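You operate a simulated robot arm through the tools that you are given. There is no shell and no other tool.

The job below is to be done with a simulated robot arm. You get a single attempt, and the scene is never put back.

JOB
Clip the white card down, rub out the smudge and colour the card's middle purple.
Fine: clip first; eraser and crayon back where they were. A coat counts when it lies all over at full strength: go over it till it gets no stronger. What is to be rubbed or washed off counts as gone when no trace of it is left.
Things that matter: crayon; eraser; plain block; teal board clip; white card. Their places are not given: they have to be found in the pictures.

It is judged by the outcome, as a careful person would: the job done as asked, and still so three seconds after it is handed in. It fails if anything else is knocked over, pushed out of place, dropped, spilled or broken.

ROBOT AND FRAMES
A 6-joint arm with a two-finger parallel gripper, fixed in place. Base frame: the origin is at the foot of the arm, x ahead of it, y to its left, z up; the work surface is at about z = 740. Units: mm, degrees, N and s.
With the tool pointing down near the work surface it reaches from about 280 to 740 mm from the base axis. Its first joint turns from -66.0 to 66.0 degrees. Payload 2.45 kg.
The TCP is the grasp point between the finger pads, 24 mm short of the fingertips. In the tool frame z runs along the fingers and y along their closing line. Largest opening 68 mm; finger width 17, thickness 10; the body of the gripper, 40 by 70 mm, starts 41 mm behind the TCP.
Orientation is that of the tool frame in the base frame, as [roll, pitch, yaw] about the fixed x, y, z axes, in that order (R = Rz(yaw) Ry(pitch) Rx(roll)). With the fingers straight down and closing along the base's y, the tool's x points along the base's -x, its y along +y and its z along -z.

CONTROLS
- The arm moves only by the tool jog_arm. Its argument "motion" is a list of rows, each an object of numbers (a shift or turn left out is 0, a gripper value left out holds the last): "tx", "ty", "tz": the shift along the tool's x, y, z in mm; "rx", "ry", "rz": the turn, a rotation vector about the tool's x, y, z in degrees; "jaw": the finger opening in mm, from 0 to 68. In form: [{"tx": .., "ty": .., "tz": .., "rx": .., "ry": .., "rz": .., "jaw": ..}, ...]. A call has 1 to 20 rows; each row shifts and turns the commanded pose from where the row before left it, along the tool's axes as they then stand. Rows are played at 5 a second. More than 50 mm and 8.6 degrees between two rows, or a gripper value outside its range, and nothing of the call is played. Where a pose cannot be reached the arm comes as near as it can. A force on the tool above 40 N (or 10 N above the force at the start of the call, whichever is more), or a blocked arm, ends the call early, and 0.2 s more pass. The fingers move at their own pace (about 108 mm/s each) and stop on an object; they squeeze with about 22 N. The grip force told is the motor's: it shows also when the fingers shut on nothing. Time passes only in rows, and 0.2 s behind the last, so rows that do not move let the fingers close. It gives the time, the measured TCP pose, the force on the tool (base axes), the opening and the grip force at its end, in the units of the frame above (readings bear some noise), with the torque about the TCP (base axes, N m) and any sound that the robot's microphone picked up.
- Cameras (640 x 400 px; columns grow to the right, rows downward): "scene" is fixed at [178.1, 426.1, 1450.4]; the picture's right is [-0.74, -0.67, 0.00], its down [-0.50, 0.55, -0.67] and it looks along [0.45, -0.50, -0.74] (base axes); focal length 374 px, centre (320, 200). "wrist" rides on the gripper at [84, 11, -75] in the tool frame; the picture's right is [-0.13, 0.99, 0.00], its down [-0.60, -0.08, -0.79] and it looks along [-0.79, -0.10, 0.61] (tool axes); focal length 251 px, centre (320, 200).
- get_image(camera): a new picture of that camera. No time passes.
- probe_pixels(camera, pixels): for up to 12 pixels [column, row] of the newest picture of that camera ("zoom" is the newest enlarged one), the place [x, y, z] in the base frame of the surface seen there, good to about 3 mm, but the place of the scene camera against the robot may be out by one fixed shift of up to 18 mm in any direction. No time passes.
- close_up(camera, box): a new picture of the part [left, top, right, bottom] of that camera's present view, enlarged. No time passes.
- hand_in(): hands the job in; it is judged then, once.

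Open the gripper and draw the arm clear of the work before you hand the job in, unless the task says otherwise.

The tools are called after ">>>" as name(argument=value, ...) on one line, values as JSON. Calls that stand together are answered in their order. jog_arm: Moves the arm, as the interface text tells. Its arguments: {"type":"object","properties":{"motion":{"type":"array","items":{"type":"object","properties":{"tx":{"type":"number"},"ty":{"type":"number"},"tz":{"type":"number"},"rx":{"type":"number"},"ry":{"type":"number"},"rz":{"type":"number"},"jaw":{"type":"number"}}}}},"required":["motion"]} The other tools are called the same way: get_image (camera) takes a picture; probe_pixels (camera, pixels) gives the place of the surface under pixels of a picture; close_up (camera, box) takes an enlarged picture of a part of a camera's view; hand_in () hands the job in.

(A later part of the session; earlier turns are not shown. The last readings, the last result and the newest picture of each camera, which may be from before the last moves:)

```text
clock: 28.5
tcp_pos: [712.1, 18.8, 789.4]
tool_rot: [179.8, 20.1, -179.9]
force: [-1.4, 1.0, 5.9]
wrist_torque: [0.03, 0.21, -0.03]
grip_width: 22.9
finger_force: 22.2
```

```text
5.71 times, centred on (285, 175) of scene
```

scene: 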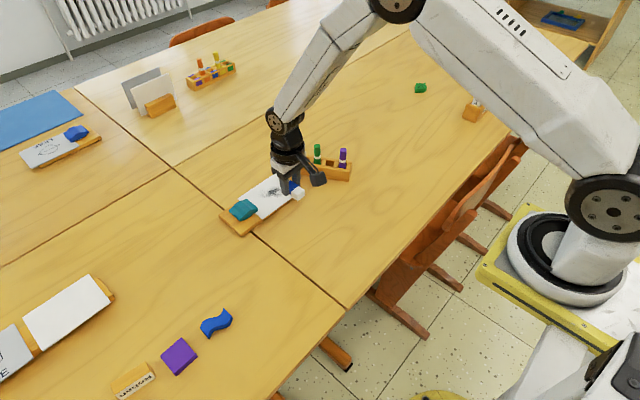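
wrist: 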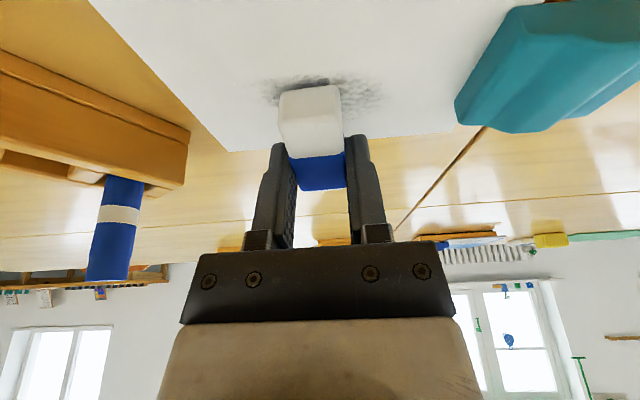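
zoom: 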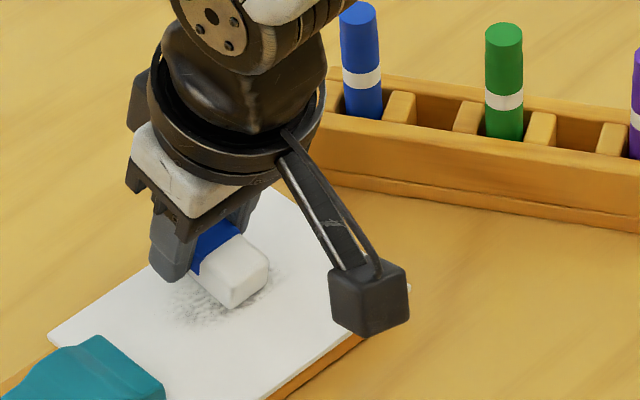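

Contact again (5.9 N). I stroke +x three rows and back.

>>> jog_arm(motion=[{"tx": -9.4, "tz": 3.42}, {"tx": -9.4, "tz": 3.42}, {"tx": -9.4, "tz": 3.42}, {"tx": 9.4, "tz": -3.42}, {"tx": 9.4, "tz": -3.42}, {"tx": 9.4, "tz": -3.42}])

>>> get_image(camera="wrist")

>>> close_up(camera="scene", box=[240, 140, 330, 210])

```text
clock: 29.9
tcp_pos: [712.1, 19.5, 789.4]
tool_rot: [179.9, 20.1, 179.9]
force: [0.4, -0.5, 2.0]
wrist_torque: [-0.02, -0.01, 0.0]
grip_width: 23.2
finger_force: 21.8
```

```text
taken
```

wrist: 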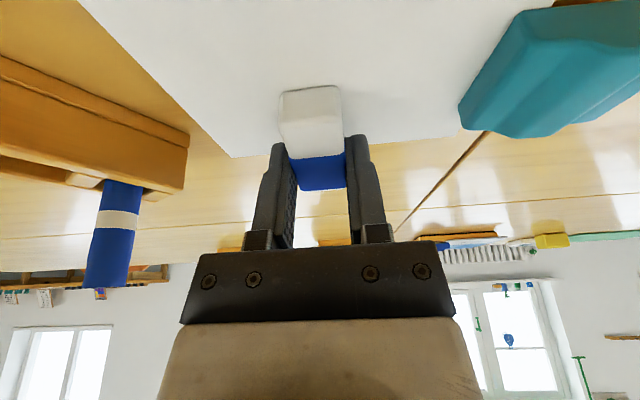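

```text
5.71 times, centred on (285, 175) of scene
```

zoom: 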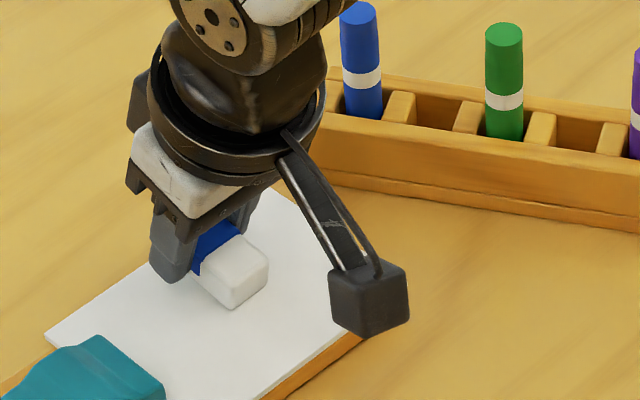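

The smudge seems gone. I lift and draw the arm back to inspect the card for any leftover trace.

>>> jog_arm(motion=[{"tx": -6.8, "tz": -18.8}, {"tx": -13.7, "tz": -37.6}, {"ry": 7}, {"ry": 7}, {"ry": 6}, {"tx": 40}, {"tx": 40}, {"tx": 30, "tz": -30}, {}])

>>> get_image(camera="wrist")

>>> close_up(camera="scene", box=[220, 160, 320, 240])

```text
clock: 31.9
tcp_pos: [601.6, 19.0, 881.3]
tool_rot: [179.9, 0.0, 180.0]
force: [-0.1, 0.2, -0.4]
wrist_torque: [0.01, 0.01, 0.01]
grip_width: 23.4
finger_force: 21.9
```

```text
taken
```

wrist: 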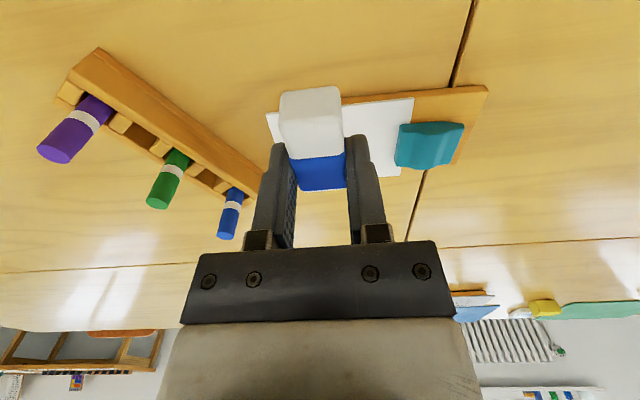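

```text
5.00 times, centred on (270, 200) of scene
```

zoom: 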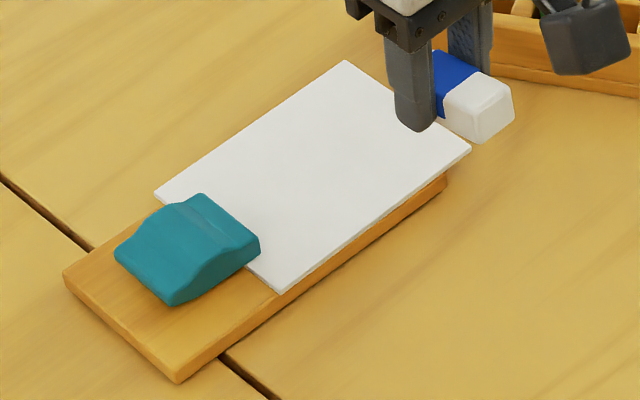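

The card appears clean; I enlarge the card more to search for faint traces.

>>> close_up(camera="scene", box=[250, 170, 300, 210])

>>> close_up(camera="wrist", box=[255, 80, 425, 190])

```text
10.00 times, centred on (275, 190) of scene
```

zoom: 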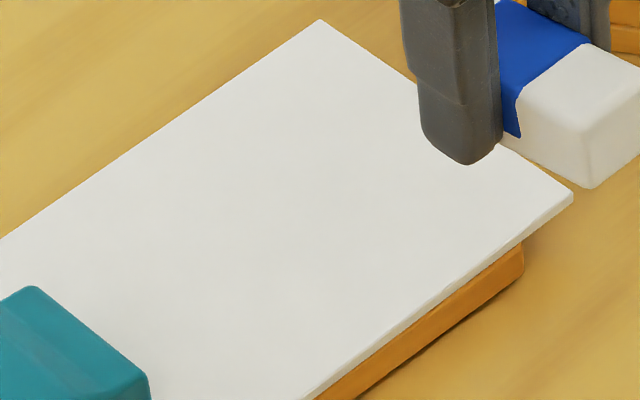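

```text
3.64 times, centred on (340, 135) of wrist
```

zoom: 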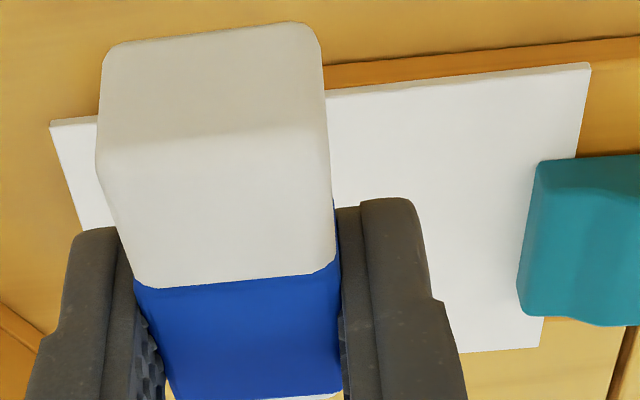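

It looks clean everywhere. For certainty I make light extra passes over the smudge's outer parts (y≈38 and y≈0), re-tilting the tool the same 20°.

>>> jog_arm(motion=[{"ry": -7}, {"ry": -7}, {"ry": -6}, {}, {"tx": -13.5, "ty": 4.75, "tz": 27.25}, {"tx": -13.5, "ty": 4.75, "tz": 27.25}, {"tx": -13.5, "ty": 4.75, "tz": 27.25}, {"tx": -13.5, "ty": 4.75, "tz": 27.25}, {}])

>>> jog_arm(motion=[{"tx": 1.7, "tz": 4.7}, {"tx": 0.5, "tz": 1.4}, {}])

```text
clock: 33.9
tcp_pos: [688.9, 40.3, 795.1]
tool_rot: [179.9, 20.0, 179.9]
force: [-0.8, 0.2, -0.8]
wrist_torque: [0.01, -0.01, -0.02]
grip_width: 23.1
finger_force: 22.6
```

```text
clock: 34.7
tcp_pos: [688.9, 38.2, 789.1]
tool_rot: [179.9, 20.2, 180.0]
force: [-3.5, 0.7, 8.0]
wrist_torque: [0.03, 0.29, 0.01]
grip_width: 22.9
finger_force: 21.6
```

Contact with 8 N. I stroke out and back at y≈38, then lift, shift to y≈0 and do the same.

>>> jog_arm(motion=[{"tx": -9.4, "tz": 3.42}, {"tx": -9.4, "tz": 3.42}, {"tx": -9.4, "tz": 3.42}, {"tx": -9.4, "tz": 3.42}, {"tx": -9.4, "tz": 3.42}, {"tx": 9.4, "tz": -3.42}, {"tx": 9.4, "tz": -3.42}, {"tx": 9.4, "tz": -3.42}, {"tx": 9.4, "tz": -3.42}, {"tx": 9.4, "tz": -3.42}, {}])

>>> jog_arm(motion=[{"ty": -10}, {"ty": -10}, {"ty": -9}, {"ty": -9}, {}])

```text
clock: 37.1
tcp_pos: [689.0, 38.7, 789.9]
tool_rot: [179.9, 20.0, 179.9]
force: [-0.3, -0.1, -0.7]
wrist_torque: [-0.01, 0.0, 0.03]
grip_width: 23.3
finger_force: 21.7
```

```text
clock: 38.3
tcp_pos: [690.7, 0.7, 789.5]
tool_rot: [179.9, 20.1, 179.9]
force: [-0.6, 0.2, -0.2]
wrist_torque: [0.02, 0.02, 0.02]
grip_width: 23.0
finger_force: 21.1
```

Contact was lost again after that stroke; I step down at y≈0 to regain it.

>>> jog_arm(motion=[{"tx": 0.34, "tz": 0.94}, {"tx": 0.34, "tz": 0.94}, {}])

>>> jog_arm(motion=[{"tx": 0.34, "tz": 0.94}, {}])

```text
clock: 39.1
tcp_pos: [689.8, 1.1, 786.9]
tool_rot: [180.0, 20.1, -180.0]
force: [0.0, 0.2, 0.4]
wrist_torque: [-0.04, 0.0, 0.0]
grip_width: 23.2
finger_force: 21.9
```

```text
clock: 39.7
tcp_pos: [690.1, 0.6, 786.9]
tool_rot: [179.9, 20.0, -180.0]
force: [-0.2, 0.1, -0.5]
wrist_torque: [-0.04, 0.02, 0.01]
grip_width: 23.1
finger_force: 22.1
```

The fingertips are getting near the card (about 2 mm), so I stop descending and look at how the eraser sits in the grip.

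>>> get_image(camera="wrist")

>>> close_up(camera="scene", box=[250, 140, 340, 210])

>>> close_up(camera="wrist", box=[220, 50, 420, 200])

```text
taken
```

wrist: 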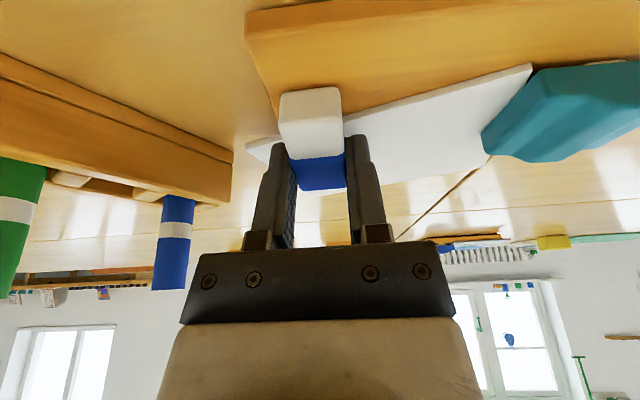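

```text
5.71 times, centred on (295, 175) of scene
```

zoom: 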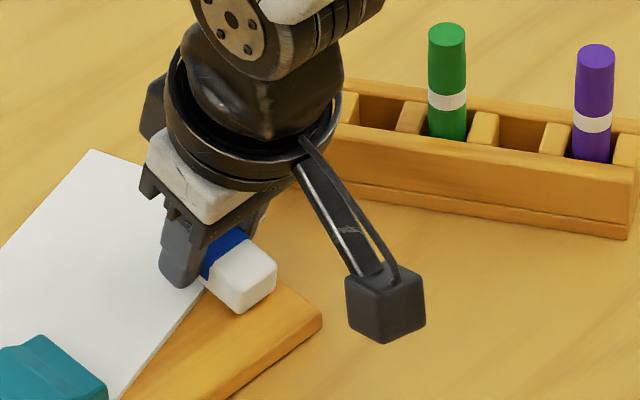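

```text
2.67 times, centred on (320, 125) of wrist
```

zoom: 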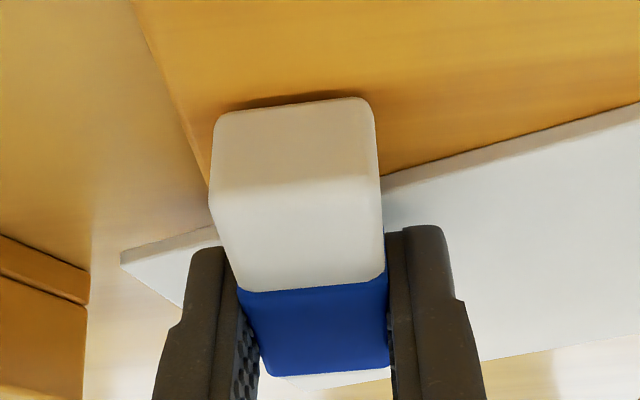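

The card has been dragged round under the clip by that stroke. I lift straight up and back off to see its position properly.

>>> jog_arm(motion=[{"tx": -6.8, "tz": -18.8}, {"tx": -13.7, "tz": -37.6}, {"tx": -5, "tz": -15}, {"ry": 7}, {"ry": 7}, {"ry": 6}, {"tx": 40, "ty": -30}, {"tx": 40, "ty": -30}, {}])

>>> get_image(camera="wrist")

>>> close_up(camera="scene", box=[200, 140, 340, 240])

```text
clock: 41.7
tcp_pos: [607.0, -63.2, 860.9]
tool_rot: [179.9, 0.0, 180.0]
force: [0.2, 0.6, -0.1]
wrist_torque: [0.02, -0.01, -0.02]
grip_width: 23.1
finger_force: 22.0
```

```text
taken
```

wrist: 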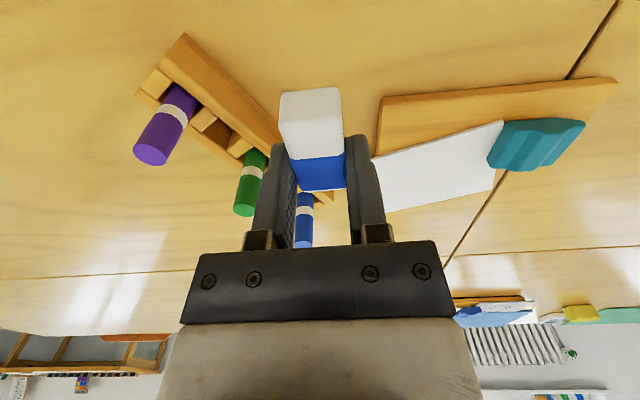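

```text
4.00 times, centred on (270, 190) of scene
```

zoom: 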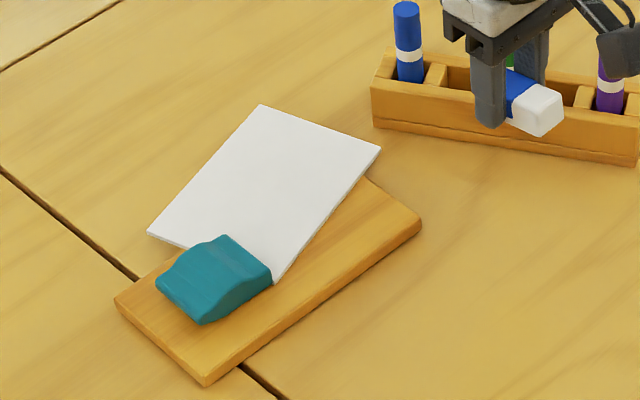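

The board hasn't moved but the card has swung out by several cm with its corner still under the clip. I probe card and board corners now to plan setting it back.

>>> probe_pixels(camera="wrist", pixels=[[382, 100], [378, 150], [613, 80], [610, 98], [501, 122], [492, 190], [388, 210], [380, 155], [440, 140], [440, 160], [500, 110], [575, 125]])

>>> probe_pixels(camera="zoom", pixels=[[262, 107], [378, 150], [150, 232], [272, 282], [420, 222], [360, 178], [118, 302], [207, 383], [250, 190], [330, 140], [420, 230], [300, 250]])

```text
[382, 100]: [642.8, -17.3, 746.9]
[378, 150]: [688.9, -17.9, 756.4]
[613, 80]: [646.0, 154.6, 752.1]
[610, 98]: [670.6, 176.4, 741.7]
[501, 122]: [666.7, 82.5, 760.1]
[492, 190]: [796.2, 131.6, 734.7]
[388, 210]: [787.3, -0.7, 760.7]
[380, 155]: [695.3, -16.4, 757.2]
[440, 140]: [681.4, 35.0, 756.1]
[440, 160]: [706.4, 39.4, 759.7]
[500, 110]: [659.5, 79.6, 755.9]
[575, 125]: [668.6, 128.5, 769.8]
```

```text
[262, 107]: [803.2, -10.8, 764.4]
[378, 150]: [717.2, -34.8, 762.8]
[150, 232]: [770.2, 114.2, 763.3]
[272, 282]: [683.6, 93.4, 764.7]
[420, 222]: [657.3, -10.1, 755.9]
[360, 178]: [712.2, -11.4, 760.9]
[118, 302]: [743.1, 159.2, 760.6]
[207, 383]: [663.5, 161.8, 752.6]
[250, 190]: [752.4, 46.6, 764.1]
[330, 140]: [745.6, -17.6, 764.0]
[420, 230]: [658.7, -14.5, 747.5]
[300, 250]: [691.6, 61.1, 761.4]
```

The card swung about 16° and 27 mm under the clip; I check the now fully visible card at high zoom for any smudge remnant before putting the eraser away.

>>> close_up(camera="scene", box=[230, 162, 290, 214])

>>> close_up(camera="wrist", box=[360, 70, 620, 230])

```text
7.69 times, centred on (260, 188) of scene
```

zoom: 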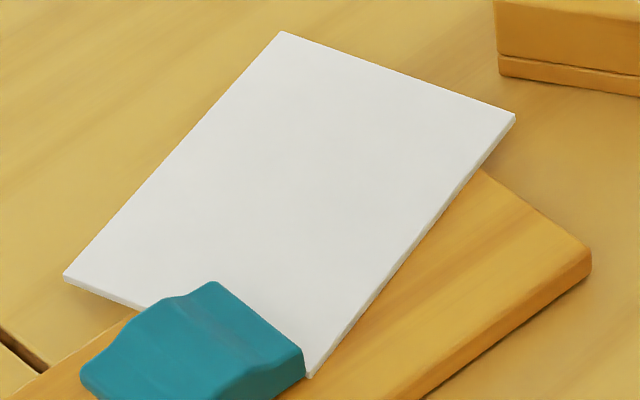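

```text
2.46 times, centred on (490, 150) of wrist
```

zoom: 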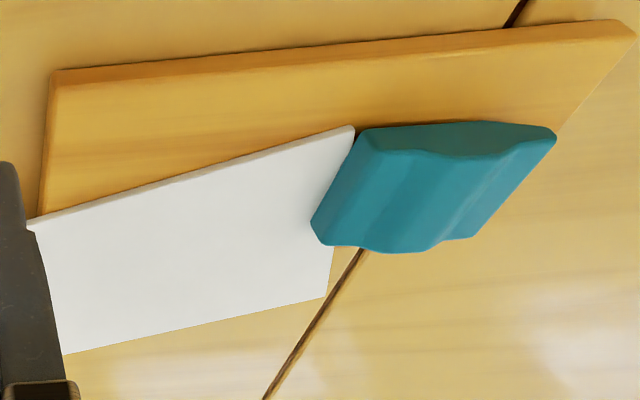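

The card is clean all over. Since the eraser carried the card outward by about 43 mm at that contact point (now ≈(703,40)), I will press lightly there and pull it straight back; first I move over it with a 35° tilt so the white end leads.

>>> jog_arm(motion=[{"ty": 35}, {"ty": 35}, {"ty": 33.5}, {"ry": -7}, {"ry": -7}, {"ry": -7}, {"ry": -7}, {"ry": -7}, {}])

>>> get_image(camera="wrist")

```text
clock: 43.7
tcp_pos: [607.5, 40.4, 861.6]
tool_rot: [-178.9, 22.1, -180.0]
force: [-0.3, -0.1, 0.6]
wrist_torque: [-0.01, -0.01, 0.01]
grip_width: 23.2
finger_force: 22.0
out of reach, approached as far as the arm can: row 7, 8
```

```text
taken
```

wrist: 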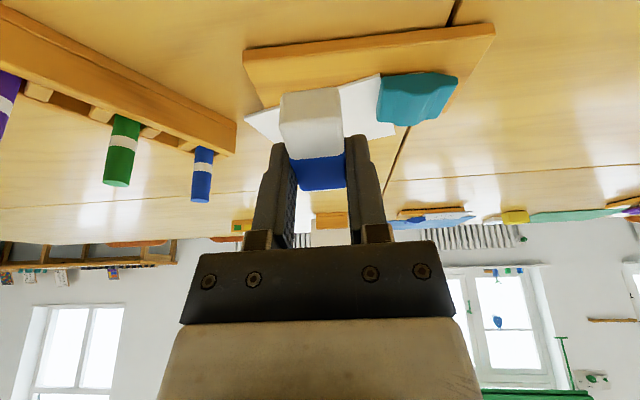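

The wrist reached its tilt limit (~22°) here. I return the commanded tilt to about 21° and carry on with that smaller tilt.

>>> jog_arm(motion=[{"ry": 7}, {"ry": 6}, {}])

```text
clock: 44.5
tcp_pos: [610.2, 35.0, 862.8]
tool_rot: [-177.7, 12.7, 179.6]
force: [0.8, -0.6, -0.6]
wrist_torque: [0.0, -0.01, 0.01]
grip_width: 23.3
finger_force: 21.9
out of reach, approached as far as the arm can: row 1
```

>>> jog_arm(motion=[{}, {}])

```text
clock: 45.1
tcp_pos: [610.3, 36.1, 862.4]
tool_rot: [-177.7, 12.7, 179.5]
force: [-0.2, 0.6, -0.2]
wrist_torque: [-0.01, 0.01, -0.01]
grip_width: 23.3
finger_force: 22.0
```

I straighten the roll, move outward over the card at safe height, and tilt there where the wrist has more room.

>>> jog_arm(motion=[{"rx": -2.3}, {"tx": -31.9, "ty": 1.3, "tz": 17.5}, {"tx": -31.9, "ty": 1.3, "tz": 17.5}, {"tx": -31.9, "ty": 1.3, "tz": 17.5}, {}, {"ry": -6}, {"ry": -6}, {"ry": -5}, {}])

>>> close_up(camera="scene", box=[210, 140, 330, 230])

```text
clock: 47.1
tcp_pos: [715.3, 40.1, 832.3]
tool_rot: [180.0, 29.8, 179.6]
force: [-0.3, 0.0, 0.0]
wrist_torque: [0.0, 0.03, 0.03]
grip_width: 22.8
finger_force: 22.0
```

```text
4.44 times, centred on (270, 185) of scene
```

zoom: 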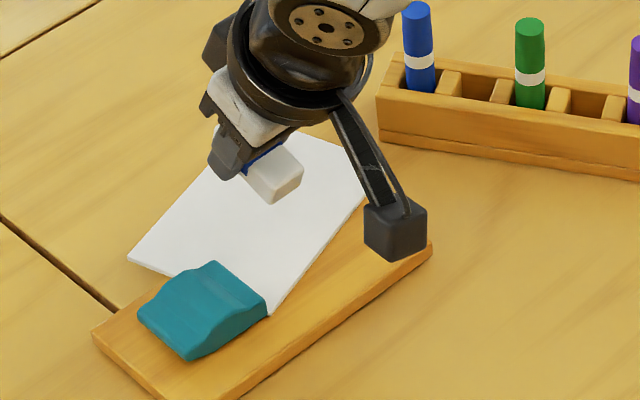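

At 29.8° tilt now. I go to above (703,40) and then feel for contact with small steps.

>>> jog_arm(motion=[{"tx": 3.5, "tz": 17}, {"tx": 3.6, "tz": 16.9}, {}, {"tx": 1.0, "tz": 1.74}, {}])

>>> jog_arm(motion=[{"tx": 0.5, "tz": 0.87}, {}])

>>> jog_arm(motion=[{"tx": 0.5, "tz": 0.87}, {}])

```text
clock: 48.3
tcp_pos: [726.9, 39.9, 798.0]
tool_rot: [180.0, 29.8, 179.6]
force: [-0.5, 0.2, 0.0]
wrist_torque: [0.0, -0.01, 0.01]
grip_width: 23.1
finger_force: 21.6
```

```text
clock: 48.9
tcp_pos: [725.9, 38.4, 796.1]
tool_rot: [180.0, 29.8, 179.6]
force: [-0.2, 0.8, 0.2]
wrist_torque: [0.01, -0.02, 0.02]
grip_width: 23.2
finger_force: 22.0
```

```text
clock: 49.5
tcp_pos: [725.2, 41.0, 795.5]
tool_rot: [180.0, 29.8, 179.7]
force: [0.3, 0.3, -0.4]
wrist_torque: [-0.03, -0.02, 0.0]
grip_width: 23.0
finger_force: 22.4
```

>>> jog_arm(motion=[{"tx": 0.5, "tz": 0.87}, {}])

>>> jog_arm(motion=[{"tx": 0.5, "tz": 0.87}, {}])

>>> jog_arm(motion=[{"tx": 0.5, "tz": 0.87}, {}])

```text
clock: 50.1
tcp_pos: [725.7, 38.9, 794.3]
tool_rot: [-180.0, 29.8, 179.6]
force: [-0.6, -0.5, -0.3]
wrist_torque: [0.01, 0.02, -0.02]
grip_width: 22.9
finger_force: 22.1
```

```text
clock: 50.7
tcp_pos: [725.1, 39.1, 794.4]
tool_rot: [180.0, 29.8, 179.6]
force: [-0.1, 1.0, 0.1]
wrist_torque: [0.01, 0.0, -0.03]
grip_width: 22.9
finger_force: 22.3
```

```text
clock: 51.3
tcp_pos: [727.6, 40.0, 794.0]
tool_rot: [180.0, 29.9, 179.7]
force: [-0.7, 0.0, 7.5]
wrist_torque: [0.0, 0.17, 0.04]
grip_width: 23.0
finger_force: 21.9
```

Contact at 7.5 N. I pull 12 mm toward the robot slowly and check whether the card follows.

>>> jog_arm(motion=[{"tx": 3.47, "tz": -1.99}, {"tx": 3.47, "tz": -1.99}, {"tx": 3.47, "tz": -1.99}])

>>> close_up(camera="scene", box=[210, 140, 330, 230])

```text
clock: 52.1
tcp_pos: [713.4, 39.5, 792.4]
tool_rot: [180.0, 29.9, 179.7]
force: [6.0, -1.2, 11.5]
wrist_torque: [-0.07, 0.04, 0.05]
grip_width: 22.9
finger_force: 22.7
```

```text
4.44 times, centred on (270, 185) of scene
```

zoom: 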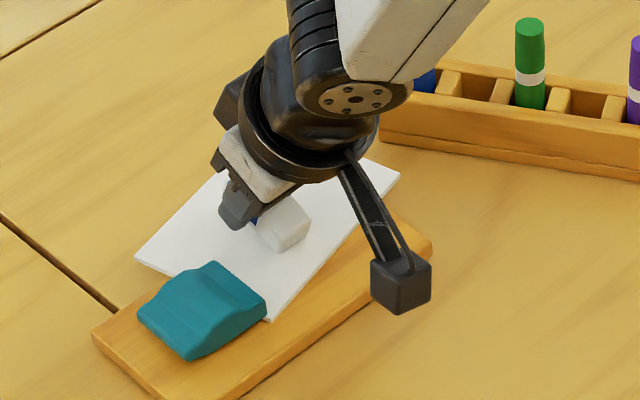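

The card follows (its right corner now at (400,175)). I keep pulling in the same way, another 16 mm.

>>> jog_arm(motion=[{"tx": 3.4, "tz": -2.1}, {"tx": 3.47, "tz": -1.99}, {"tx": 3.47, "tz": -1.99}, {"tx": 3.47, "tz": -1.99}])

>>> close_up(camera="scene", box=[210, 140, 330, 230])

```text
clock: 53.1
tcp_pos: [697.6, 40.1, 792.6]
tool_rot: [-179.8, 29.7, 179.5]
force: [5.3, -0.4, 12.2]
wrist_torque: [-0.02, 0.08, 0.02]
grip_width: 23.4
finger_force: 22.2
```

```text
4.44 times, centred on (270, 185) of scene
```

zoom: 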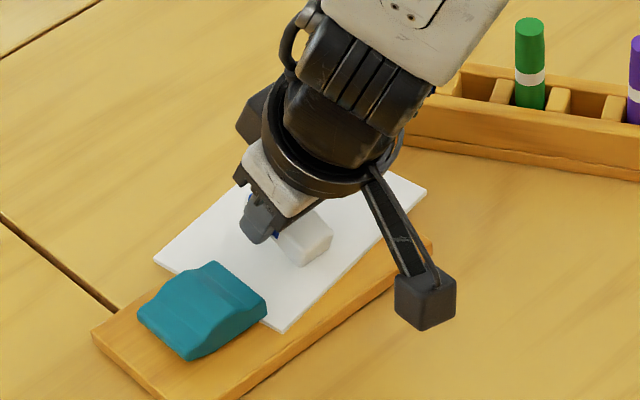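

The card's corners are now about (285,330) and (426,190) versus the originals at (286,352) and (458,222) in this zoom, so I pull further in smaller amounts.

>>> jog_arm(motion=[{"tx": 3.4, "tz": -2.05}, {"tx": 3.47, "tz": -1.99}, {"tx": 3.47, "tz": -1.99}])

>>> close_up(camera="scene", box=[210, 140, 330, 230])

```text
clock: 53.9
tcp_pos: [684.8, 38.6, 792.9]
tool_rot: [-179.9, 29.8, 179.6]
force: [4.5, 0.0, 10.9]
wrist_torque: [0.0, 0.09, 0.0]
grip_width: 23.2
finger_force: 21.6
```

```text
4.44 times, centred on (270, 185) of scene
```

zoom: 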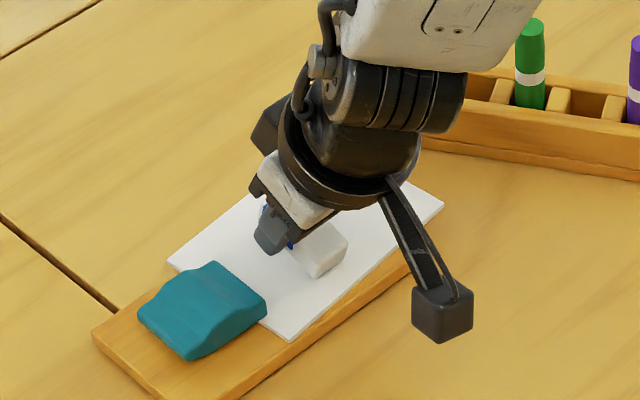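

Near corners are at (288,340) and (444,205); about 10–12 mm to go. I pull 10 mm more.

>>> jog_arm(motion=[{"tx": 2.9, "tz": -1.7}, {"tx": 2.9, "tz": -1.66}, {"tx": 2.9, "tz": -1.66}])

>>> close_up(camera="scene", box=[210, 140, 330, 230])

```text
clock: 54.7
tcp_pos: [675.9, 40.2, 793.0]
tool_rot: [-179.8, 29.7, 179.6]
force: [3.4, -0.4, 9.1]
wrist_torque: [0.02, 0.07, 0.01]
grip_width: 23.1
finger_force: 22.0
```

```text
4.44 times, centred on (270, 185) of scene
```

zoom: 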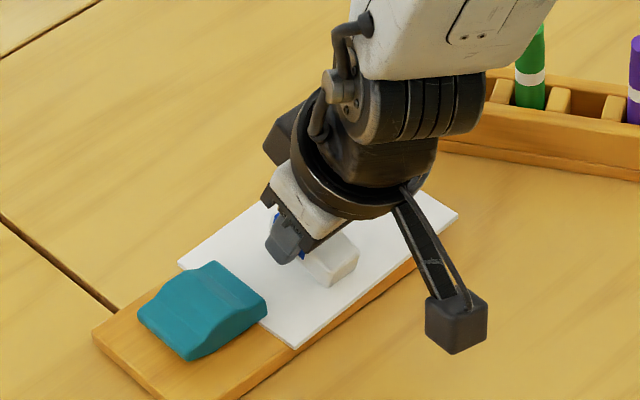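

Now within about 4 mm of the original. I pull 3 mm more, then lift off and compare.

>>> jog_arm(motion=[{"tx": 2.6, "tz": -1.5}, {"tx": -5, "tz": -8.7}, {"tx": -15, "tz": -26}, {"tx": -10, "tz": -18}, {}])

>>> close_up(camera="scene", box=[210, 140, 330, 230])

>>> get_image(camera="wrist")

```text
clock: 55.9
tcp_pos: [671.2, 39.7, 853.5]
tool_rot: [-180.0, 29.7, 179.6]
force: [0.1, 0.0, -0.4]
wrist_torque: [0.0, -0.02, 0.0]
grip_width: 23.1
finger_force: 22.2
```

```text
4.44 times, centred on (270, 185) of scene
```

zoom: 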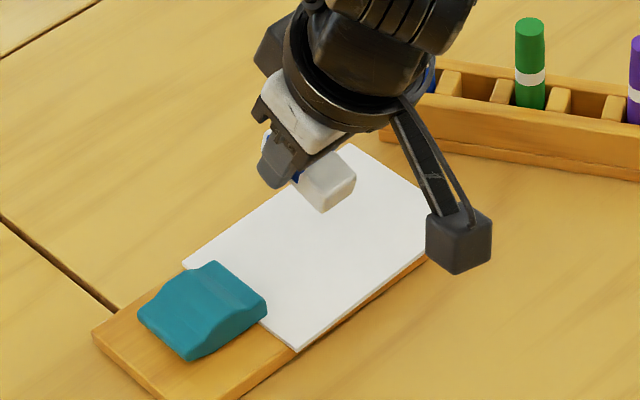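

```text
taken
```

wrist: 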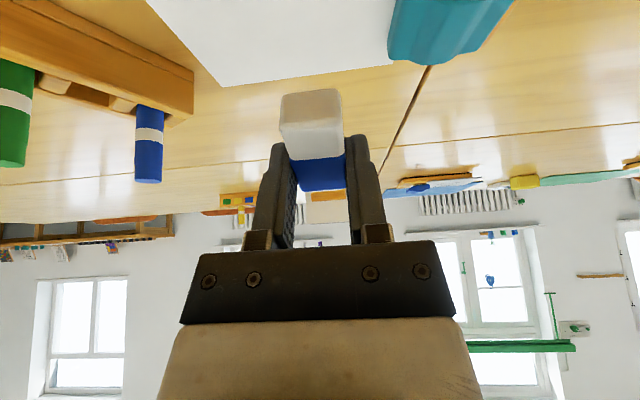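

The card is back within a few mm of its first place under the clip. Now I straighten the tool and carry the eraser back above its home spot (689.5, 229.8) with the original yaw.

>>> jog_arm(motion=[{"ry": 7.5}, {"ry": 7.5}, {"ry": 7.5}, {"ry": 7.2}, {"rz": 4.1}, {"tx": -0.3, "ty": 38.2}, {"tx": -0.3, "ty": 38.2}, {"tx": -0.3, "ty": 38.2}, {"tx": -0.3, "ty": 38.2}, {"tx": -0.1, "ty": 38}, {}, {}])

>>> get_image(camera="wrist")

>>> close_up(camera="scene", box=[170, 150, 330, 270])

```text
clock: 58.5
tcp_pos: [696.7, 221.2, 853.4]
tool_rot: [-179.1, 27.7, 174.8]
force: [-0.2, 0.0, 0.5]
wrist_torque: [0.01, 0.0, 0.0]
grip_width: 23.1
finger_force: 21.9
out of reach, approached as far as the arm can: row 1, 2, 3, 4
```

```text
taken
```

wrist: 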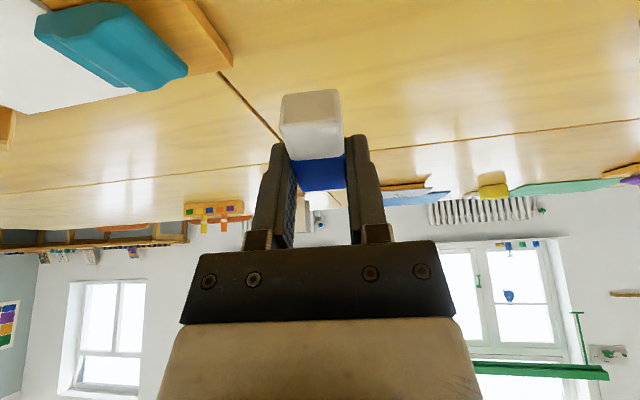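

```text
3.33 times, centred on (250, 210) of scene
```

zoom: 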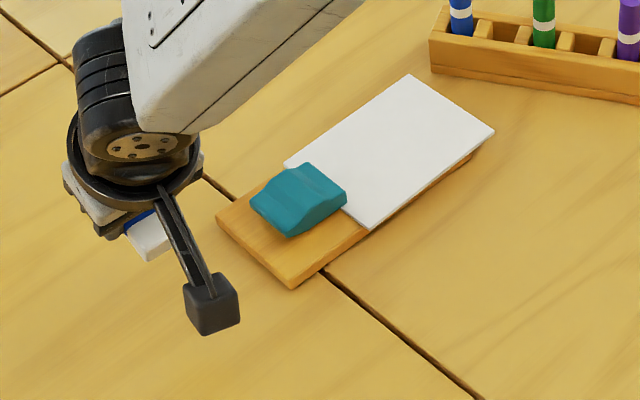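

The un-tilt rows were refused at that spot; here the arm is further out, so I retry a single un-tilt step and check.

>>> jog_arm(motion=[{"ry": 6}, {}])

```text
clock: 59.1
tcp_pos: [696.4, 219.9, 853.6]
tool_rot: [-179.3, 21.5, 174.8]
force: [0.4, 0.7, 0.0]
wrist_torque: [0.0, 0.03, 0.01]
grip_width: 22.9
finger_force: 21.7
```

That works here. I continue to θ≈9° and correct the small roll and yaw errors.

>>> jog_arm(motion=[{"ry": 6}, {"ry": 6.5}, {"rx": -0.7}, {"rz": -0.7}, {}, {}])

```text
clock: 60.5
tcp_pos: [695.2, 221.3, 853.0]
tool_rot: [-179.9, 9.2, 175.3]
force: [-0.5, 0.2, -0.9]
wrist_torque: [0.0, -0.02, 0.02]
grip_width: 23.2
finger_force: 22.3
```

I shift onto the home spot and descend to about 10 mm above the table contact.

>>> jog_arm(motion=[{"tx": 8.8, "ty": 8.3, "tz": -1.4}, {}, {"tx": 4.8, "tz": 29.6}, {"tx": 4.8, "tz": 29.6}, {"tx": 2.4, "tz": 14.8}, {}])

>>> close_up(camera="wrist", box=[220, 50, 420, 200])

>>> close_up(camera="scene", box=[160, 200, 260, 280])

```text
clock: 61.9
tcp_pos: [687.5, 229.2, 778.6]
tool_rot: [-179.9, 9.1, 175.3]
force: [-0.5, 0.1, -1.0]
wrist_torque: [0.0, 0.0, 0.03]
grip_width: 22.9
finger_force: 22.0
```

```text
2.67 times, centred on (320, 125) of wrist
```

zoom: 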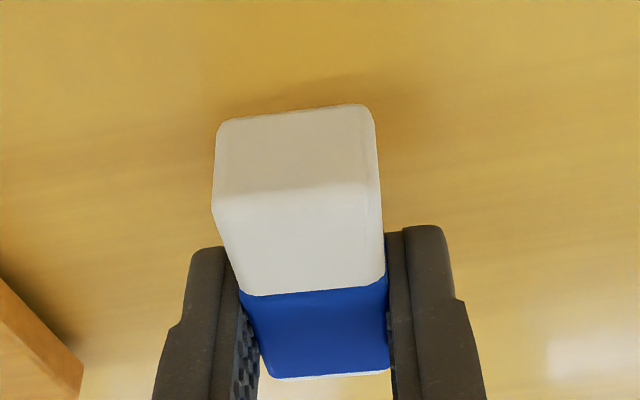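

```text
5.00 times, centred on (210, 240) of scene
```

zoom: 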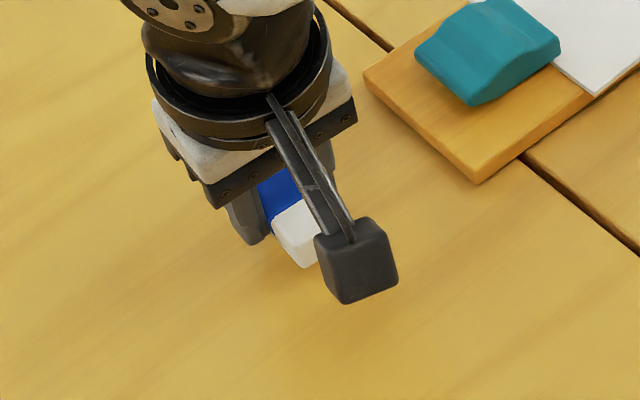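

I lower in small steps until the eraser touches the table.

>>> jog_arm(motion=[{"tx": 1.28, "tz": 7.9}, {"tx": 0.32, "tz": 1.97}, {}])

>>> jog_arm(motion=[{"tx": 0.16, "tz": 0.99}, {}])

>>> jog_arm(motion=[{"tx": 0.16, "tz": 0.99}, {}])

```text
clock: 62.7
tcp_pos: [687.4, 230.0, 769.2]
tool_rot: [-179.9, 9.0, 175.3]
force: [-0.3, 0.1, -0.9]
wrist_torque: [-0.03, 0.0, -0.04]
grip_width: 22.7
finger_force: 21.8
```

```text
clock: 63.3
tcp_pos: [686.5, 229.1, 768.0]
tool_rot: [-179.9, 9.1, 175.3]
force: [0.3, 0.7, -0.6]
wrist_torque: [-0.01, -0.03, -0.01]
grip_width: 23.1
finger_force: 21.9
```

```text
clock: 63.9
tcp_pos: [687.8, 229.2, 766.0]
tool_rot: [-179.9, 9.1, 175.2]
force: [0.7, 0.5, -0.3]
wrist_torque: [-0.01, -0.01, 0.02]
grip_width: 23.2
finger_force: 22.2
```

>>> jog_arm(motion=[{"tx": 0.16, "tz": 0.99}, {}])

>>> jog_arm(motion=[{"tx": 0.16, "tz": 0.99}, {}])

```text
clock: 64.5
tcp_pos: [687.8, 229.8, 766.0]
tool_rot: [-179.9, 9.1, 175.3]
force: [-0.3, 0.5, -0.1]
wrist_torque: [0.01, 0.03, 0.02]
grip_width: 23.0
finger_force: 22.3
```

```text
clock: 65.1
tcp_pos: [687.4, 229.6, 765.6]
tool_rot: [-180.0, 9.2, 175.3]
force: [-3.4, -0.9, 7.0]
wrist_torque: [0.0, -0.07, -0.02]
grip_width: 23.0
finger_force: 22.3
```

Contact (7 N). I ease up slightly and open the fingers to let the eraser lie.

>>> jog_arm(motion=[{"tx": -0.1, "tz": -0.6}, {"jaw": 34}, {"jaw": 46}, {}, {"tx": -1.6, "tz": -9.9}, {"tx": -4.8, "tz": -29.6}, {"tx": -6.4, "tz": -39.5}, {}])

>>> get_image(camera="wrist")

>>> close_up(camera="scene", box=[160, 160, 320, 280])

```text
clock: 66.9
tcp_pos: [686.9, 230.4, 846.8]
tool_rot: [-179.9, 9.1, 175.3]
force: [0.3, 0.2, 0.7]
wrist_torque: [0.02, 0.0, 0.02]
grip_width: 46.1
finger_force: 0.0
```

```text
taken
```

wrist: 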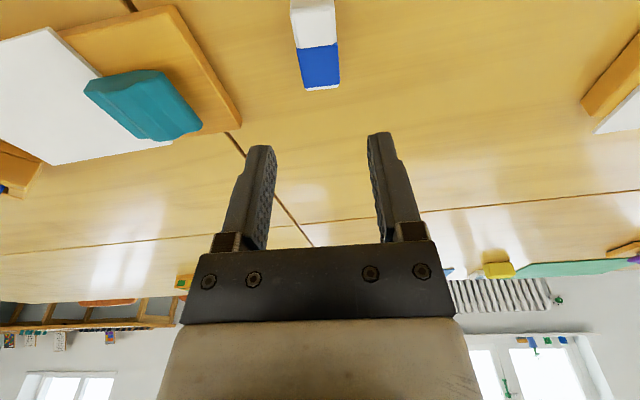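

```text
3.33 times, centred on (240, 220) of scene
```

zoom: 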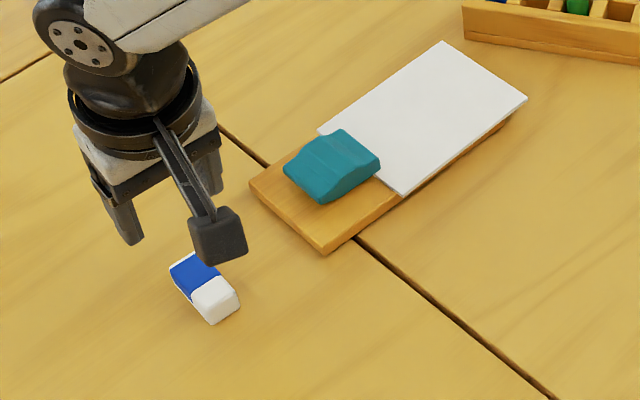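

The eraser is back in its place (scene px 195–216, 236–257 as before). I straighten the tool and move to view the card from above-front.

>>> jog_arm(motion=[{"ry": 7}, {"ry": 2.2}, {"rz": -4.6}, {"tx": 30, "tz": -10}, {"tx": 40, "ty": -40, "tz": -10}, {"tx": 40, "ty": -40}, {"tx": 0, "ty": -40}, {"ty": -40}, {"ty": -35}, {}])

>>> get_image(camera="wrist")

>>> close_up(camera="scene", box=[220, 160, 320, 240])

```text
refused: row 5 steps farther than a row can; nothing moved
```

```text
taken
```

wrist: 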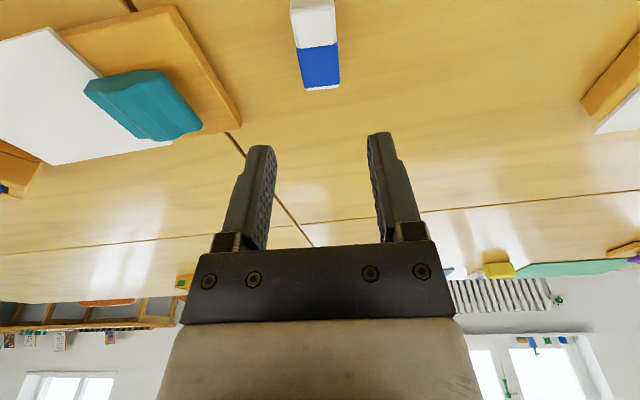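

```text
5.00 times, centred on (270, 200) of scene
```

zoom: 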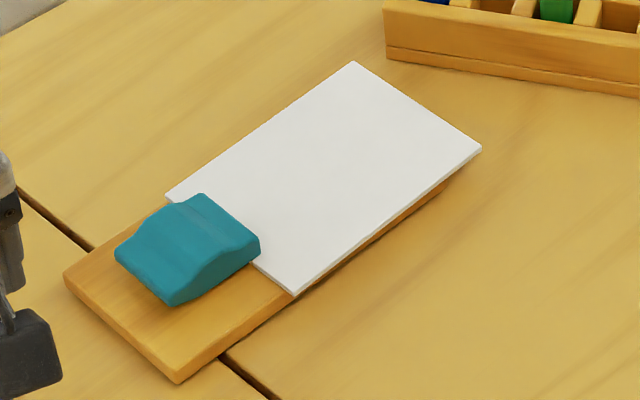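

The card is clean and about 4 mm from its first place, still under the clip. I retry the move with smaller rows.

>>> jog_arm(motion=[{"ry": 7}, {"ry": 2.2}, {"rz": -4.6}, {"tx": 30, "tz": -10}, {"tx": 30, "ty": -35, "tz": -10}, {"tx": 30, "ty": -35}, {"tx": 20, "ty": -40}, {"ty": -40}, {"ty": -45}, {}])

>>> get_image(camera="wrist")

```text
clock: 69.1
tcp_pos: [577.8, 32.1, 864.0]
tool_rot: [-179.9, -0.1, 179.9]
force: [-0.6, -0.3, 0.4]
wrist_torque: [0.02, 0.04, -0.03]
grip_width: 46.0
finger_force: 0.1
```

```text
taken
```

wrist: 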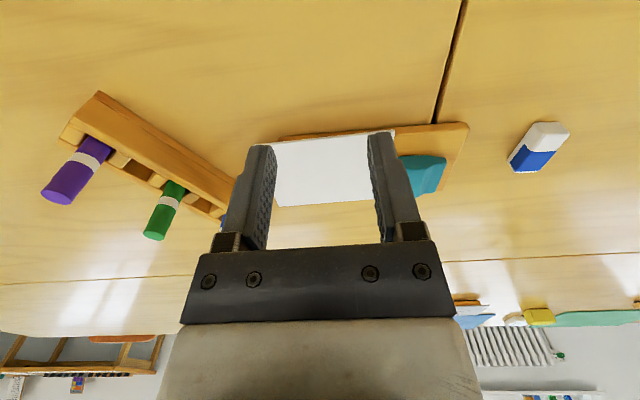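

Now I go to inspect the rack and the purple crayon (at (75,170) in this view).

>>> jog_arm(motion=[{"tx": 12, "ty": -45, "tz": -6}, {"tx": 12, "ty": -45, "tz": -6}, {"tx": 12, "ty": -45, "tz": -6}, {"tx": 12, "ty": -45, "tz": -6}, {}])

>>> get_image(camera="wrist")

>>> close_up(camera="wrist", box=[240, 80, 440, 240])

>>> close_up(camera="scene", box=[270, 120, 370, 200])

```text
clock: 70.3
tcp_pos: [528.6, -147.0, 889.7]
tool_rot: [-179.9, -0.2, 179.8]
force: [-0.1, 0.0, 0.0]
wrist_torque: [0.03, -0.01, 0.03]
grip_width: 45.9
finger_force: 0.1
```

```text
taken
```

wrist: 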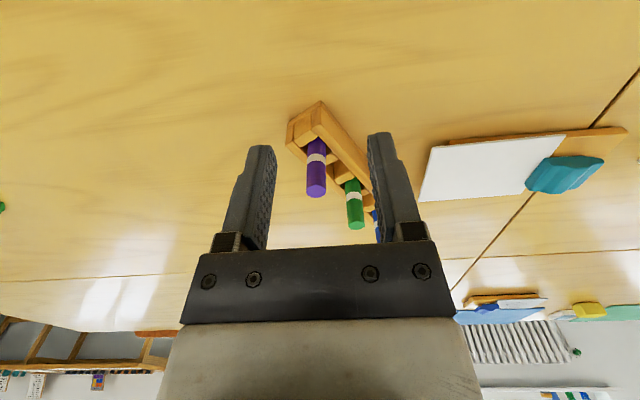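

```text
2.50 times, centred on (340, 160) of wrist
```

zoom: 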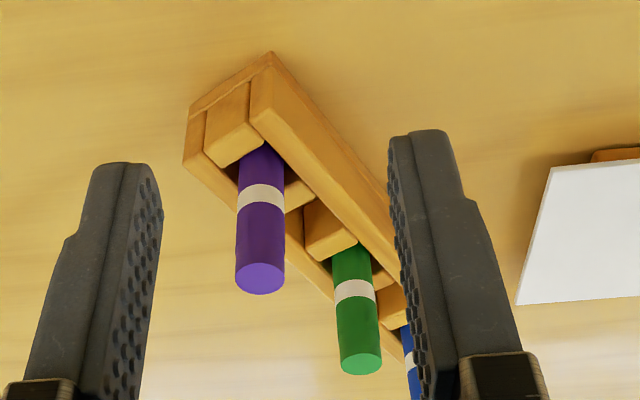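

```text
5.00 times, centred on (320, 160) of scene
```

zoom: 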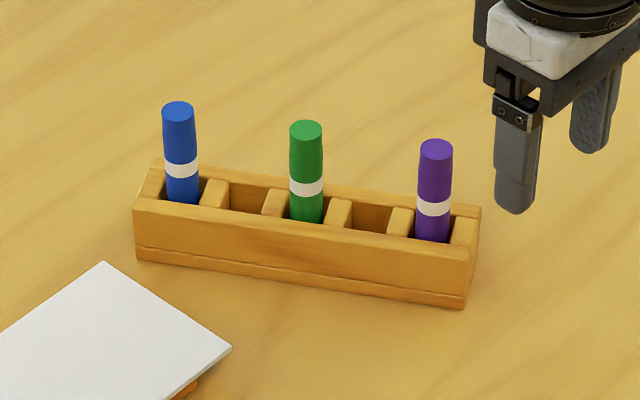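

I probe the purple crayon's top, its sides, the white band and the rack's rim.

>>> probe_pixels(camera="zoom", pixels=[[260, 278], [240, 278], [281, 278], [260, 265], [260, 290], [245, 240], [280, 240], [260, 198], [262, 165], [210, 130], [330, 150], [225, 180]])

>>> probe_pixels(camera="wrist", pixels=[[316, 190], [316, 180], [316, 158], [318, 145], [322, 104], [294, 125], [330, 125], [350, 145], [355, 222], [356, 196]])

```text
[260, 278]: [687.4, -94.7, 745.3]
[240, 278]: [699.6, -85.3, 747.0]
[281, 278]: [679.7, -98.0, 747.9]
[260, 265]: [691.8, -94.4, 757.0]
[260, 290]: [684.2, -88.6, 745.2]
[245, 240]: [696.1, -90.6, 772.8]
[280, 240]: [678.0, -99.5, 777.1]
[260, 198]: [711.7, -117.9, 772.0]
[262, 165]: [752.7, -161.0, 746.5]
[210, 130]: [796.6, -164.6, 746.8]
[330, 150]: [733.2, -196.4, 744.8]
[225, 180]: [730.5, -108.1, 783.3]
```

```text
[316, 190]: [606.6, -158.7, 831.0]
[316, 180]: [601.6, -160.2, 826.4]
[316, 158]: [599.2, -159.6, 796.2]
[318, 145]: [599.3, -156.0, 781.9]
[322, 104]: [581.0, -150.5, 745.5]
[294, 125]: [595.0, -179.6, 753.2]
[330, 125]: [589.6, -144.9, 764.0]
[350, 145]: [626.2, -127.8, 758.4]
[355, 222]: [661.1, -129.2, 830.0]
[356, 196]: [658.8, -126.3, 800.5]
```

The purple crayon stands near (607,-158) with its top at z≈831 and about 16–17 mm thick. I probe the rack's rim and dividers in the zoomed scene picture.

>>> probe_pixels(camera="zoom", pixels=[[437, 146], [437, 175], [434, 207], [432, 236], [445, 248], [462, 228], [402, 218], [470, 250], [478, 208], [340, 208], [306, 130], [180, 110]])

```text
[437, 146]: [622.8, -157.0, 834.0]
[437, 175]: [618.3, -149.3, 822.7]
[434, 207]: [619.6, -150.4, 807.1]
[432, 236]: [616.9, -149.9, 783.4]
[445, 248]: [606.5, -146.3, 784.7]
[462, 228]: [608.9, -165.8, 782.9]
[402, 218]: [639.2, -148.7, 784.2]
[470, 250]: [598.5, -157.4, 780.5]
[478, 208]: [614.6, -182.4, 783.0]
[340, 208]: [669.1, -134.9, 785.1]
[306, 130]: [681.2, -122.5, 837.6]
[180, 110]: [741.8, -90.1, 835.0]
```

The rim is at z≈780 and the crayon sticks up about 50 mm. I move closer with the fingers open so I can centre on the crayon.

>>> jog_arm(motion=[{"tx": -18, "ty": -6, "tz": 8}, {"tx": -18, "ty": -6, "tz": 8}, {}])

>>> get_image(camera="wrist")

>>> close_up(camera="wrist", box=[260, 100, 380, 220])

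```text
clock: 71.1
tcp_pos: [563.9, -158.0, 874.4]
tool_rot: [-179.9, -0.1, 180.0]
force: [0.5, -0.7, 1.1]
wrist_torque: [-0.03, 0.01, 0.0]
grip_width: 46.1
finger_force: 0.0
```

```text
taken
```

wrist: 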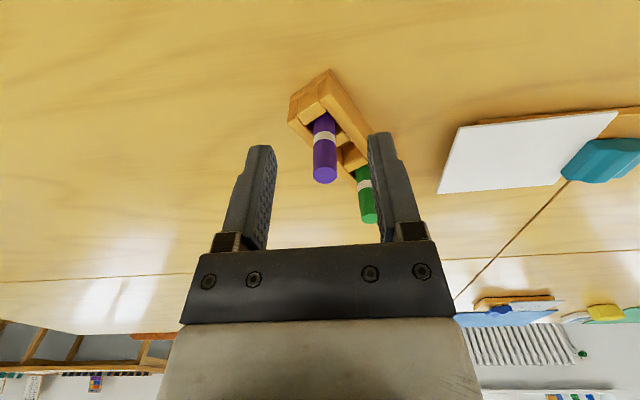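

```text
3.33 times, centred on (320, 160) of wrist
```

zoom: 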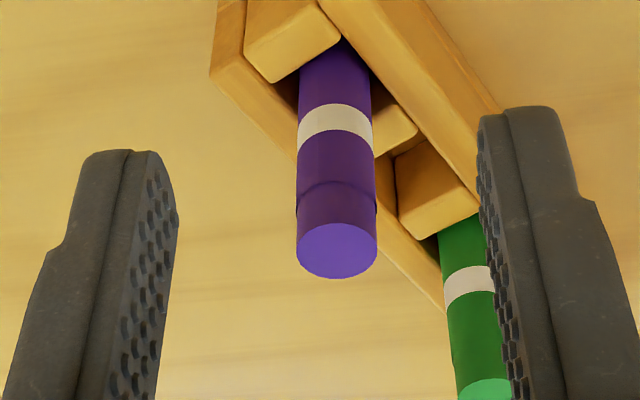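

The crayon's top centre works out at about (607,-159) and it stands upright. I move over it, descend so the tips stay above the rim (z≈784), and look before closing.

>>> jog_arm(motion=[{"tx": -21.2, "ty": -0.3}, {"tx": -21.2, "ty": -0.3}, {}, {"tz": 25}, {"tz": 25}, {}])

>>> get_image(camera="wrist")

>>> close_up(camera="scene", box=[270, 120, 370, 200])

```text
clock: 72.5
tcp_pos: [605.0, -160.1, 824.0]
tool_rot: [-179.9, -0.1, 179.9]
force: [0.3, 0.6, 0.2]
wrist_torque: [0.03, -0.01, 0.01]
grip_width: 46.0
finger_force: 0.1
```

```text
taken
```

wrist: 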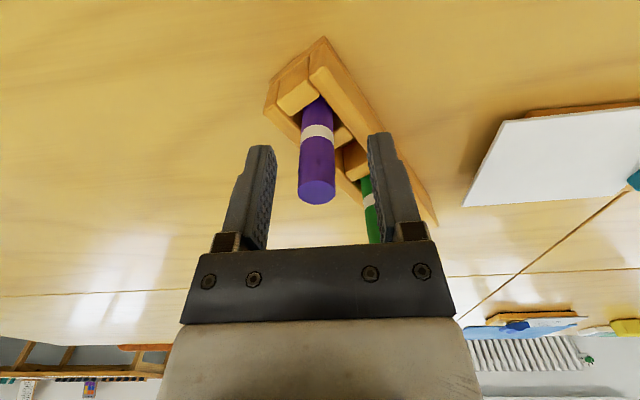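

```text
5.00 times, centred on (320, 160) of scene
```

zoom: 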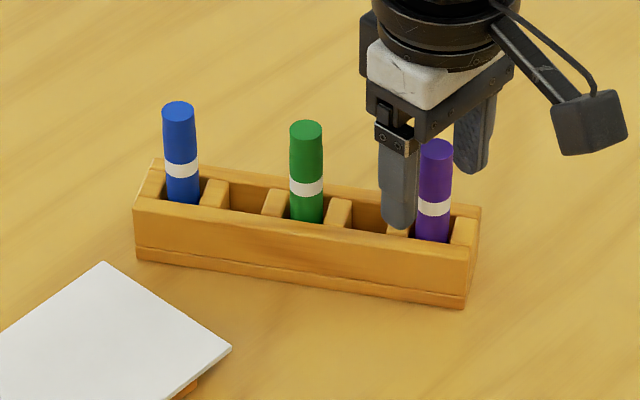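

The crayon's top is centred at column 317, about 1 mm to the side of the fingers' centre. I shift 1 mm, descend to z≈808 and close gently.

>>> jog_arm(motion=[{"ty": -1.0}, {"tz": 8}, {"tz": 8}, {}, {"jaw": 30}, {"jaw": 20}, {"jaw": 0}, {}, {}])

>>> get_image(camera="wrist")

>>> close_up(camera="scene", box=[270, 120, 370, 200])

```text
clock: 74.5
tcp_pos: [607.0, -157.9, 810.0]
tool_rot: [-179.9, 0.0, 180.0]
force: [0.5, -1.1, 1.1]
wrist_torque: [0.0, -0.03, -0.01]
grip_width: 15.6
finger_force: 22.4
```

```text
taken
```

wrist: 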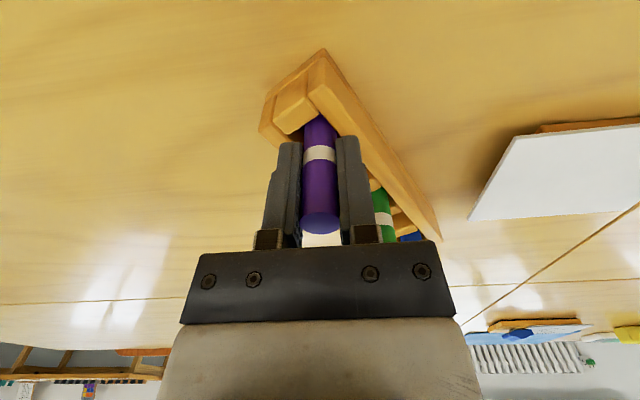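

```text
5.00 times, centred on (320, 160) of scene
```

zoom: 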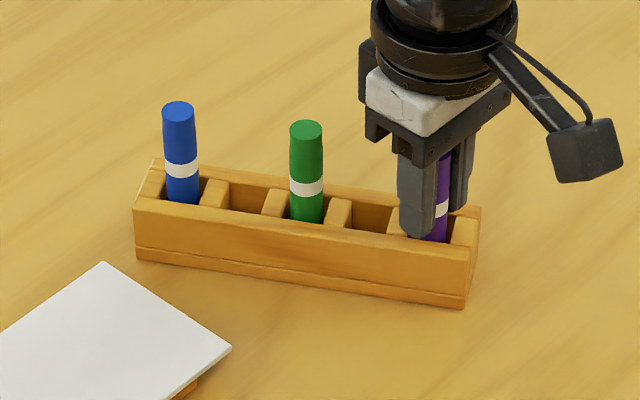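

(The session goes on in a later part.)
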